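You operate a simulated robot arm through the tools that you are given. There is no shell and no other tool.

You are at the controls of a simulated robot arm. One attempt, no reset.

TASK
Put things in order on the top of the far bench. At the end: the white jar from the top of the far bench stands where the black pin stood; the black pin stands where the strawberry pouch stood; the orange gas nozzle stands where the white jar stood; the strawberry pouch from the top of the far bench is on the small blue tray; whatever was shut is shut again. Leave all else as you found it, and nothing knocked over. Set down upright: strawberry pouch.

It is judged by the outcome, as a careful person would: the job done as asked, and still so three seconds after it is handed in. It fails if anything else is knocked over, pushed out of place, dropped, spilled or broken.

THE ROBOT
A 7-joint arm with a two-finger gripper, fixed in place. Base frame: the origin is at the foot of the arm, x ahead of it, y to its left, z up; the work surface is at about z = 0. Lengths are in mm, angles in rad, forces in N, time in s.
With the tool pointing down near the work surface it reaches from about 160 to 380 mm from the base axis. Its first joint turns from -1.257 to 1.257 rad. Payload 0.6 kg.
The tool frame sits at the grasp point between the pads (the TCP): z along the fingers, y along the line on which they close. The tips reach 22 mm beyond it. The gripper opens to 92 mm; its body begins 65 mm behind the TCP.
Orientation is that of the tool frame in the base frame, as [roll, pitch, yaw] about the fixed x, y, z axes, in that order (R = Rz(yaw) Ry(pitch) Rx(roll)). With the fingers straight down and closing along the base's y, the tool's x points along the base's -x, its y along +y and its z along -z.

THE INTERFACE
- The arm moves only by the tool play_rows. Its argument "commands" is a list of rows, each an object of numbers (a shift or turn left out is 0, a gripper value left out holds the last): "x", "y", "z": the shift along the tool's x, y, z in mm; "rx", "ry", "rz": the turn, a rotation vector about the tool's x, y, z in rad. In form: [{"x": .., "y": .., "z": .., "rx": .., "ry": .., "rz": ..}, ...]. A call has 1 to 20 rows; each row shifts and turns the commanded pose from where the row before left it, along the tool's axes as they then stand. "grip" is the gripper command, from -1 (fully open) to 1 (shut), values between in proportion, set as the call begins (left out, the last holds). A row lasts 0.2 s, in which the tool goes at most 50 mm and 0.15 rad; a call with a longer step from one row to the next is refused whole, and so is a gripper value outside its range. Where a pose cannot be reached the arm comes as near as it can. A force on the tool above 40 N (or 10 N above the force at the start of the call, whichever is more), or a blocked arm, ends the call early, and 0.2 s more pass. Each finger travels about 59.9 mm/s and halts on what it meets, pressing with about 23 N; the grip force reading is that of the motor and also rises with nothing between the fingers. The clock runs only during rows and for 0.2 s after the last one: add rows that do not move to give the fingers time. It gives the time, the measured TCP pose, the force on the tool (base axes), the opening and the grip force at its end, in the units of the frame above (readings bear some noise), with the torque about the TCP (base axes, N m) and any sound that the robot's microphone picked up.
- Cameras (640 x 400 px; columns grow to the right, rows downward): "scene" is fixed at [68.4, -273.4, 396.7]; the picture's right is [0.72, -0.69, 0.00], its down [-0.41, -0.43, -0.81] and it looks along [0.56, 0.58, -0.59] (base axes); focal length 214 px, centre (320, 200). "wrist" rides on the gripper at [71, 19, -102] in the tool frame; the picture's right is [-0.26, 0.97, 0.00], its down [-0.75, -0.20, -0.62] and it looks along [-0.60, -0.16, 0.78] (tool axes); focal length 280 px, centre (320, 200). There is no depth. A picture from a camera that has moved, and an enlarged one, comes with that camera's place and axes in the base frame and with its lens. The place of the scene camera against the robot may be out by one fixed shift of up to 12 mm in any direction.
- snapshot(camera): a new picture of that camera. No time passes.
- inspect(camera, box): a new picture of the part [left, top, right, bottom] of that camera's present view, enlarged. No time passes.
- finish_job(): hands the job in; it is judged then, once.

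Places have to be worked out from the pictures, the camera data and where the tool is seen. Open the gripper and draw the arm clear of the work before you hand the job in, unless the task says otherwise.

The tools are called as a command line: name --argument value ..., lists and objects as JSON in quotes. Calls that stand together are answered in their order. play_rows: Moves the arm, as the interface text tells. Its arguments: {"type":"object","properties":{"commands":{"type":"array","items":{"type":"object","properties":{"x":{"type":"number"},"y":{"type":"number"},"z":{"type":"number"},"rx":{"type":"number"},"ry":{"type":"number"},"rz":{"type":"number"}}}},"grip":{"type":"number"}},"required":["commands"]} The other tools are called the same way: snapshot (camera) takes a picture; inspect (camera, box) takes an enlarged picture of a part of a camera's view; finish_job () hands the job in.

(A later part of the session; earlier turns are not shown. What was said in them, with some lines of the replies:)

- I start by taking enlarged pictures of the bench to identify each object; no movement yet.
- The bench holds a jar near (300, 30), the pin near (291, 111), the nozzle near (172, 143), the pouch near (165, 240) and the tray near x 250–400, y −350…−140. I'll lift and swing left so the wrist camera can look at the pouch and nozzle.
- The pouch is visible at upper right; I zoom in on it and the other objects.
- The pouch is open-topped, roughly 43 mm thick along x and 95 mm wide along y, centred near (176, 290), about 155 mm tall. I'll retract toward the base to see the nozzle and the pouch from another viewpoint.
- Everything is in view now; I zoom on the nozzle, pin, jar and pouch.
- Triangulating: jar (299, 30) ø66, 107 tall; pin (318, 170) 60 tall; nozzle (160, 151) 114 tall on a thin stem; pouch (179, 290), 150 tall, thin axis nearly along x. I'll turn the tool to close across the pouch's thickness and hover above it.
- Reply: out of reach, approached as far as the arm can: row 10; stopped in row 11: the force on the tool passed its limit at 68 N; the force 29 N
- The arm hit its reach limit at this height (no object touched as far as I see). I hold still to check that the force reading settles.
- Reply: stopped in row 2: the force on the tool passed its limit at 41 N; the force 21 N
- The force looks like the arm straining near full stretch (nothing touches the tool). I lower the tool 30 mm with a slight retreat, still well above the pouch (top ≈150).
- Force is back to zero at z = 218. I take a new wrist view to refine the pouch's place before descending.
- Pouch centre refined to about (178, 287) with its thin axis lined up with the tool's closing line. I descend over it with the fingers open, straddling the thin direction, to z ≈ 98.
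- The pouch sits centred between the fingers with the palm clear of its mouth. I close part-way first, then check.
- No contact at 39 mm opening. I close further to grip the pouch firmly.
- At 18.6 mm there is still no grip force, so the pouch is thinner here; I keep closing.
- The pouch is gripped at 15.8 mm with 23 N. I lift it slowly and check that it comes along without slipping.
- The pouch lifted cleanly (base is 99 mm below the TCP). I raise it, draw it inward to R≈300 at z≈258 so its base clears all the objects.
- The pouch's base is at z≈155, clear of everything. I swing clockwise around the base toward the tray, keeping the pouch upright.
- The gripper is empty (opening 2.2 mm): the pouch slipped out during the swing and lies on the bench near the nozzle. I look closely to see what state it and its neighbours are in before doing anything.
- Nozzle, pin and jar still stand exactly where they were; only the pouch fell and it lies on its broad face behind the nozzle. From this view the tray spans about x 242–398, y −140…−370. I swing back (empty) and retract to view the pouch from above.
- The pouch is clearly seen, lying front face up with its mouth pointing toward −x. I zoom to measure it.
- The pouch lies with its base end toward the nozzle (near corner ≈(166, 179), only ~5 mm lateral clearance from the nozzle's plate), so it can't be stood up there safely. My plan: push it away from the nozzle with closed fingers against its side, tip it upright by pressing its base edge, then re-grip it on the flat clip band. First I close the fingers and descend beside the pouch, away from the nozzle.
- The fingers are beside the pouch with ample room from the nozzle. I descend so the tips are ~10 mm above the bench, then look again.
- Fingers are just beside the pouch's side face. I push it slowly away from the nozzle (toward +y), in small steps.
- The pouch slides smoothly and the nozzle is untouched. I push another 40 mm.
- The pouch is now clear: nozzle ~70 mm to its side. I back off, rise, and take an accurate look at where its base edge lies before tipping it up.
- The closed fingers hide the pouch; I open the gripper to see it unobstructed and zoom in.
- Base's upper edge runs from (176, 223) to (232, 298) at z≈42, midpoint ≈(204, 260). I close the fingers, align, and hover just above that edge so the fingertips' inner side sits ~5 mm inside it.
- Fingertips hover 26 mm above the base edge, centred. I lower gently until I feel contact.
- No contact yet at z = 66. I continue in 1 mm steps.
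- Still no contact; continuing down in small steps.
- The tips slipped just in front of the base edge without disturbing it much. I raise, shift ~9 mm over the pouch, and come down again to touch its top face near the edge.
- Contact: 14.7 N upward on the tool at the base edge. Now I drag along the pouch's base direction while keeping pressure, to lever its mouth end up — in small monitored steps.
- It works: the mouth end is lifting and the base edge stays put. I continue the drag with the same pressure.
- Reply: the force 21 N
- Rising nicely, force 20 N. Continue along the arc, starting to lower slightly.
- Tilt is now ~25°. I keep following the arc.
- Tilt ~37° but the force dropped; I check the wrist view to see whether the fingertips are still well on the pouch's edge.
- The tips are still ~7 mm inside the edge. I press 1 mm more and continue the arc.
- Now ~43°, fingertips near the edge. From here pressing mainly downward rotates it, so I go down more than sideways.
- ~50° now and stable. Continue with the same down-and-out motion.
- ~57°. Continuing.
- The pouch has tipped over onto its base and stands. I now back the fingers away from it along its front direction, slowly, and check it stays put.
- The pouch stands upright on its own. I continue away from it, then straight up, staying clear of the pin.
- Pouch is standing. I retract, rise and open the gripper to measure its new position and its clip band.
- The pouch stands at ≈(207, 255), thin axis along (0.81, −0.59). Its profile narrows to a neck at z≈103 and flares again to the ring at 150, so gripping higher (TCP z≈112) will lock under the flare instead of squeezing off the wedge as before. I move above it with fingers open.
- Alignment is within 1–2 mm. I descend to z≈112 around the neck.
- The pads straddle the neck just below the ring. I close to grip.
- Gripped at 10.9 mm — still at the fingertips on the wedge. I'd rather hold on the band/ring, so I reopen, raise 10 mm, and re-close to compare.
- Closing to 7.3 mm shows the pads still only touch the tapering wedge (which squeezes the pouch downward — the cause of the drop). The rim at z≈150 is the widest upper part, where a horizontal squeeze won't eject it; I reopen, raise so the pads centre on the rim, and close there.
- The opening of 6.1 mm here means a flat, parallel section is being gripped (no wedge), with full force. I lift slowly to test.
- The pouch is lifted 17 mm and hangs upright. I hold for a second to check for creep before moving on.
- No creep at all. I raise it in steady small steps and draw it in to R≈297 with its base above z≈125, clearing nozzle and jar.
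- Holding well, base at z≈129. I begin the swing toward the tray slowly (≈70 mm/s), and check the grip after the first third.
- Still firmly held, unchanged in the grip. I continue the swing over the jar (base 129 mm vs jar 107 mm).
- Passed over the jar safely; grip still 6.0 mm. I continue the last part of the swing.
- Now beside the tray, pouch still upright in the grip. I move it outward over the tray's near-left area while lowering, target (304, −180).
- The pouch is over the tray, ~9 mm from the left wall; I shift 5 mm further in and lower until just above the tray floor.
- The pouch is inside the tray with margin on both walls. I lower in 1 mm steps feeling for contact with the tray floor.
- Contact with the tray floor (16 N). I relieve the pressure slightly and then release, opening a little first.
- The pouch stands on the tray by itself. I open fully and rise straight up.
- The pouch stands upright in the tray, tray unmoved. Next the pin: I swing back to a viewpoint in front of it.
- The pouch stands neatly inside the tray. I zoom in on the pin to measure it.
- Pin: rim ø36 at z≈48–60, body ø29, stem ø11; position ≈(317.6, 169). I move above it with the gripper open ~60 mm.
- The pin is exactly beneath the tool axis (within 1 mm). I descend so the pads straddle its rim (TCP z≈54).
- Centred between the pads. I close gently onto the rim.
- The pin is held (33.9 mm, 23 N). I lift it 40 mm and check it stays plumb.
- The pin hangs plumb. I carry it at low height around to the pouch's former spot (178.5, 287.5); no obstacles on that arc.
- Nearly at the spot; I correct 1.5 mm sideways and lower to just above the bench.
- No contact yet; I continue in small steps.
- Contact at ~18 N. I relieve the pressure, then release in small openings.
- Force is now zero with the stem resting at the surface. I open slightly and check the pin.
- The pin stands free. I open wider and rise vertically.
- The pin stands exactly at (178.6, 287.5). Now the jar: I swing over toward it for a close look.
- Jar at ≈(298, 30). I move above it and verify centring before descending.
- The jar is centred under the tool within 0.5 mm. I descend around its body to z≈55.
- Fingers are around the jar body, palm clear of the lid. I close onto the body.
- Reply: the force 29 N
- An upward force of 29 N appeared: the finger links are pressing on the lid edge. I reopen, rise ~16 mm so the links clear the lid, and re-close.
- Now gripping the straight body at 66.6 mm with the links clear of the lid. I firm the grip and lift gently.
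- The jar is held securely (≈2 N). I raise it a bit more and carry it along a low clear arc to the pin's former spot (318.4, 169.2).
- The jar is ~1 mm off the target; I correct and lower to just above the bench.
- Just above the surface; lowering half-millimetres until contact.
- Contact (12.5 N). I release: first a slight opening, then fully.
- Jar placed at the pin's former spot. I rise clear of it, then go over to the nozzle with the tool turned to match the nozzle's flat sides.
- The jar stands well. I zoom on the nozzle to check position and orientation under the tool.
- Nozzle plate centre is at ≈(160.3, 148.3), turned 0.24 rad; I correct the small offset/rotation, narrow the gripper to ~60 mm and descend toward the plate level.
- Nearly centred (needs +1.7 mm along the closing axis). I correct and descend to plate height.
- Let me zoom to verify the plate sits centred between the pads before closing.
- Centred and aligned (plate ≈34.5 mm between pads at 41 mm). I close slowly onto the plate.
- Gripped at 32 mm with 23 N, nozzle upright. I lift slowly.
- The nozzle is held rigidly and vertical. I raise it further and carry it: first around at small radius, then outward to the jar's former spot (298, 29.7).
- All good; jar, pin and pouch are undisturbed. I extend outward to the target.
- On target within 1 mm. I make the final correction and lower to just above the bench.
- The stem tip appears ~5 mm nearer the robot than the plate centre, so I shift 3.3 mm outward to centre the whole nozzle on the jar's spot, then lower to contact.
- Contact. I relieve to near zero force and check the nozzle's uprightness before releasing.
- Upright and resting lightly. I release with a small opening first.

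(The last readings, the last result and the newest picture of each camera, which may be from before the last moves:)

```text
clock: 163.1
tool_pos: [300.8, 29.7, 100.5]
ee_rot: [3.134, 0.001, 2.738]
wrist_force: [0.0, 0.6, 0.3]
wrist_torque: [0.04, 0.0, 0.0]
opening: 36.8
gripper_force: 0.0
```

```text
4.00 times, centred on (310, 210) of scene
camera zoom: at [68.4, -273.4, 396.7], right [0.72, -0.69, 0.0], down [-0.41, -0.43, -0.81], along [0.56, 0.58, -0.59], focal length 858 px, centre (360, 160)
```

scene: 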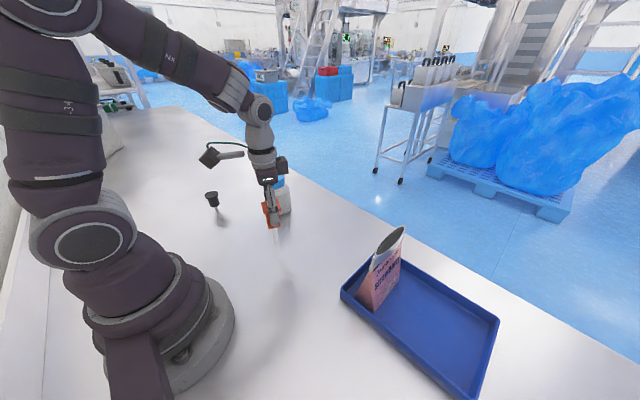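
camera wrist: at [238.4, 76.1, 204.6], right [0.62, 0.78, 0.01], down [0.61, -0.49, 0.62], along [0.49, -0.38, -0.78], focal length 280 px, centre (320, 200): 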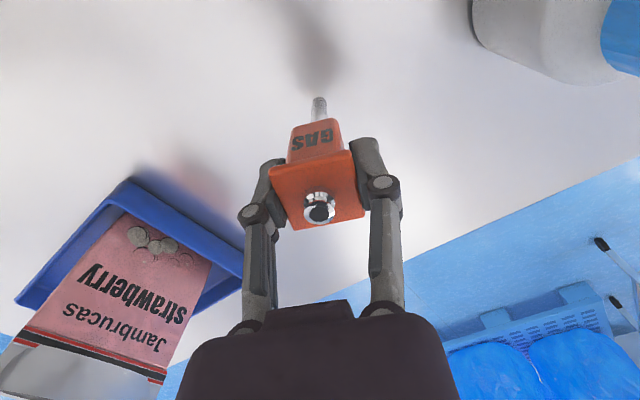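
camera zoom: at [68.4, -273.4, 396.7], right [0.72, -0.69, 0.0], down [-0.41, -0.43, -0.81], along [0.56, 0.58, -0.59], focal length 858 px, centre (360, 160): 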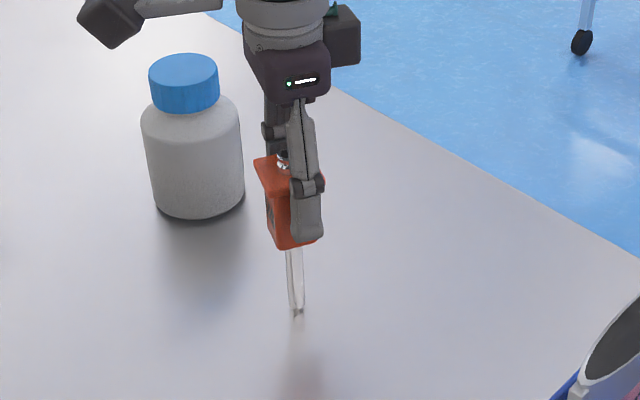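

It settled a hair and stands. I wait a moment with the gripper barely open to confirm it is stable, before opening wider.

play_rows --commands '[{}, {}, {}, {}]' --grip 0.05

inspect --camera "wrist" --box '[230, 90, 420, 240]'

```text
clock: 164.1
tool_pos: [299.9, 29.8, 99.8]
ee_rot: [3.135, 0.001, 2.738]
wrist_force: [-0.7, 0.2, 0.0]
wrist_torque: [-0.02, 0.01, 0.02]
opening: 43.6
gripper_force: 0.1
```

```text
2.67 times, centred on (325, 165) of wrist
camera zoom: at [242.1, 74.8, 202.7], right [0.62, 0.78, 0.01], down [0.61, -0.49, 0.62], along [0.49, -0.38, -0.78], focal length 748 px, centre (307, 293)
```

zoom: 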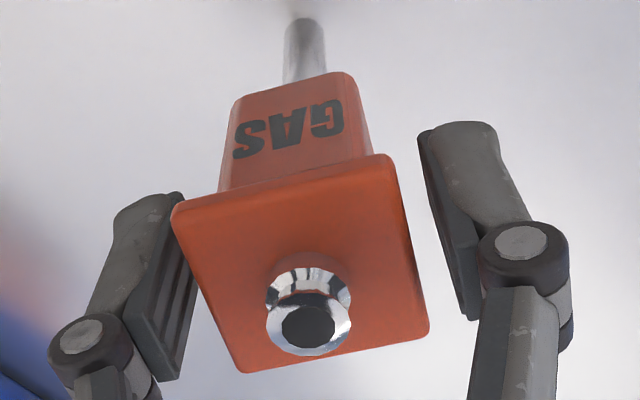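

The nozzle is stable and unchanged. I open further and rise straight up, then back away.

play_rows --commands '[{}, {}, {}]' --grip -0.3

play_rows --commands '[{"z": -4}, {"z": -6}, {"z": -10}, {"z": -12}, {"z": -15}, {"z": -15}, {"z": -15}, {"z": -15}, {"x": 15, "z": -10}, {"x": 20, "z": -10}, {"x": 20, "z": -5}, {"x": 20}, {}]'

snapshot --camera "wrist"

snapshot --camera "scene"

```text
clock: 164.9
tool_pos: [300.2, 30.2, 99.0]
ee_rot: [3.134, 0.002, 2.738]
wrist_force: [0.0, -0.3, -0.2]
wrist_torque: [-0.02, -0.01, 0.03]
opening: 59.9
gripper_force: 0.1
```

```text
clock: 167.7
tool_pos: [229.8, 59.1, 218.9]
ee_rot: [3.134, 0.001, 2.738]
wrist_force: [0.1, 0.1, 0.7]
wrist_torque: [0.0, -0.02, -0.02]
opening: 60.0
gripper_force: 0.1
```

```text
taken
camera wrist: at [172.9, 104.5, 320.2], right [0.62, 0.78, 0.01], down [0.61, -0.49, 0.62], along [0.49, -0.38, -0.78], focal length 280 px, centre (320, 200)
```

wrist: 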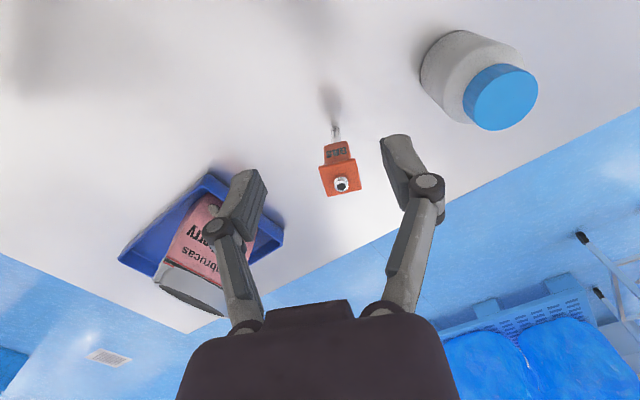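

```text
taken
```

scene: 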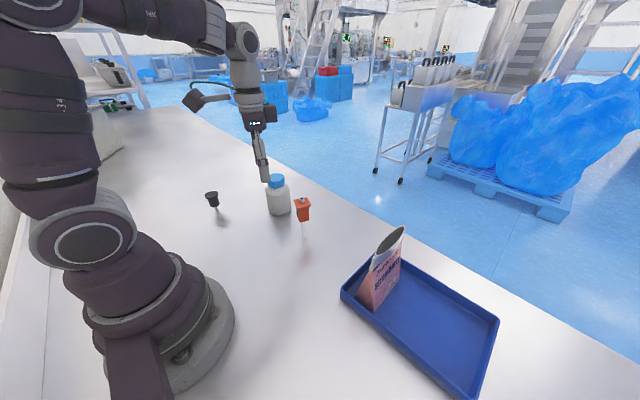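

All four items are placed. I zoom in to verify each one's position and uprightness, including the tray and pouch.

inspect --camera "scene" --box '[190, 160, 340, 250]'

inspect --camera "scene" --box '[320, 200, 510, 400]'

inspect --camera "wrist" --box '[290, 20, 550, 210]'

```text
4.27 times, centred on (265, 205) of scene
camera zoom: at [68.4, -273.4, 396.7], right [0.72, -0.69, 0.0], down [-0.41, -0.43, -0.81], along [0.56, 0.58, -0.59], focal length 915 px, centre (555, 179)
```

zoom: 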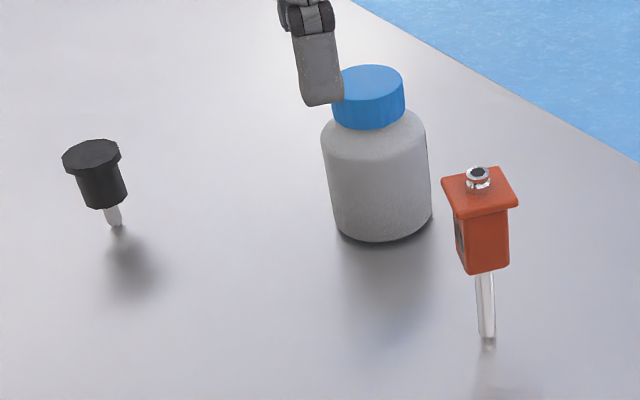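

```text
2.00 times, centred on (415, 300) of scene
camera zoom: at [68.4, -273.4, 396.7], right [0.72, -0.69, 0.0], down [-0.41, -0.43, -0.81], along [0.56, 0.58, -0.59], focal length 429 px, centre (130, 0)
```

zoom: 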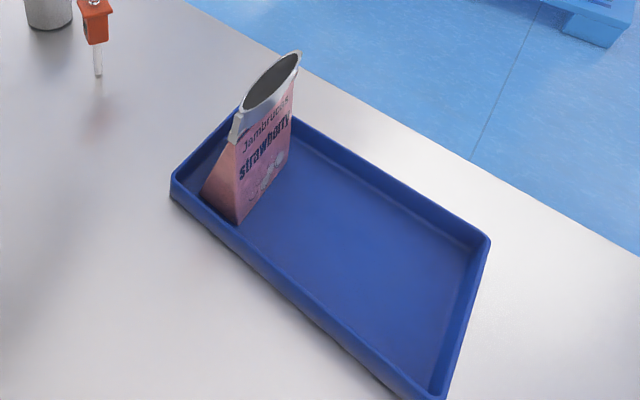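

```text
2.11 times, centred on (420, 115) of wrist
camera zoom: at [172.9, 104.5, 320.2], right [0.62, 0.78, 0.01], down [0.61, -0.49, 0.62], along [0.49, -0.38, -0.78], focal length 590 px, centre (110, 379)
```

zoom: 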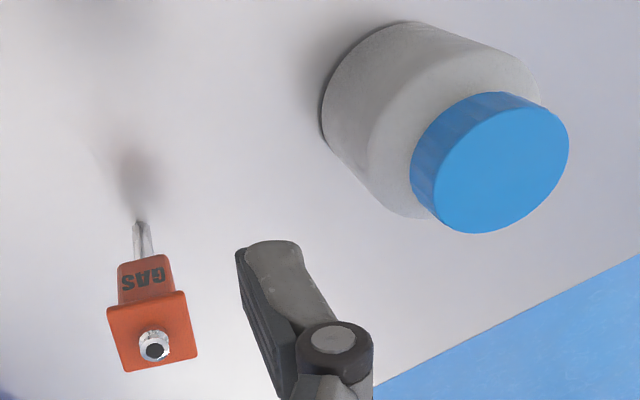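

Everything checks out: jar base coincides with the pin's old stem position, nozzle stem with the jar's old base centre, pin at the pouch's old spot, pouch upright on the tray. I open the gripper and draw the arm up and back, clear of the work.

play_rows --commands '[{"x": 5, "y": -4, "z": -10}, {"x": 8, "y": -6, "z": -15}, {"x": 8, "y": -6, "z": -15}, {"x": 8, "y": -6, "z": -15}, {"x": 5, "y": -4, "z": -10}, {}, {}, {}, {}, {}]' --grip -1

snapshot --camera "scene"

inspect --camera "scene" --box '[190, 160, 340, 250]'

```text
clock: 169.9
tool_pos: [187.0, 49.0, 283.0]
ee_rot: [3.136, 0.003, 2.739]
wrist_force: [-0.1, 0.1, -0.4]
wrist_torque: [-0.03, 0.01, -0.02]
opening: 91.7
gripper_force: 0.0
```

```text
taken
```

scene: 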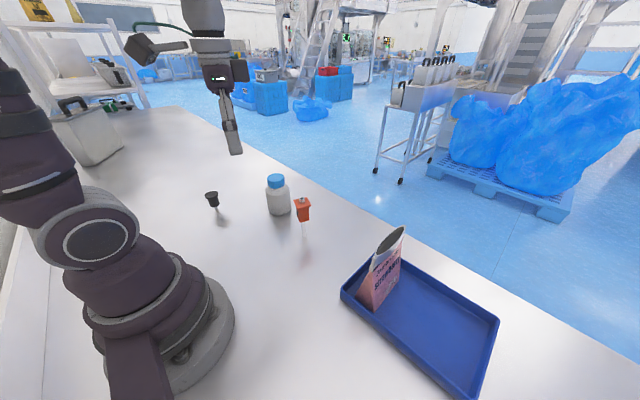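

```text
4.27 times, centred on (265, 205) of scene
camera zoom: at [68.4, -273.4, 396.7], right [0.72, -0.69, 0.0], down [-0.41, -0.43, -0.81], along [0.56, 0.58, -0.59], focal length 915 px, centre (555, 179)
```

zoom: 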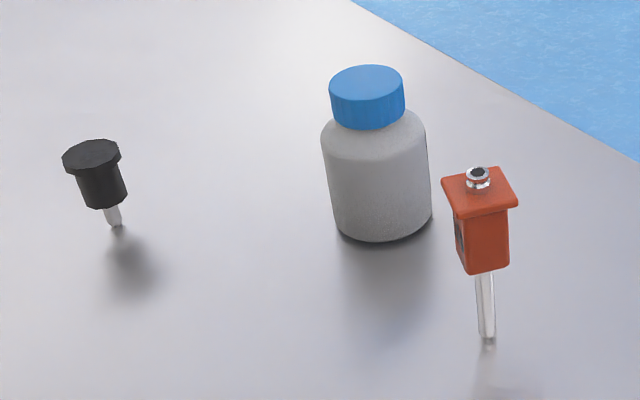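

All objects stand still, the jar's lid is still on, the gripper is open and the arm is clear of the work. The pouch did slip out of the gripper once, early on. It fell onto the bench without touching anything else, and I stood it up again before placing it upright on the tray. I now hand the job in.

finish_job

```text
The job is handed in.
```

I handed the job in with all four items in their new places. However, the strawberry pouch was dropped once along the way, which may count against the attempt.

**The drop:** The pouch slipped out of the gripper during the first carry and fell onto its side on the bench. It landed next to the nozzle. The pictures before and after showed nothing else had moved, and I saw nothing spilled. I pushed it clear of the nozzle, tipped it back upright, gripped it higher up and carried it more slowly.

At hand-in:
- **White jar:** stands where the black pin stood, with its lid still on.
- **Black pin:** stands upright where the strawberry pouch stood.
- **Orange gas nozzle:** stands upright where the white jar stood. Its stem is about 5 mm off-centre from its top plate, so I centred the nozzle as a whole on that spot.
- **Strawberry pouch:** stands upright on the small blue tray, which did not move.

The jar, pin and nozzle are within a couple of millimetres of their target spots in the pictures. Nothing was opened, so nothing needed shutting. The gripper is open and the arm is drawn up and back, clear of the work.
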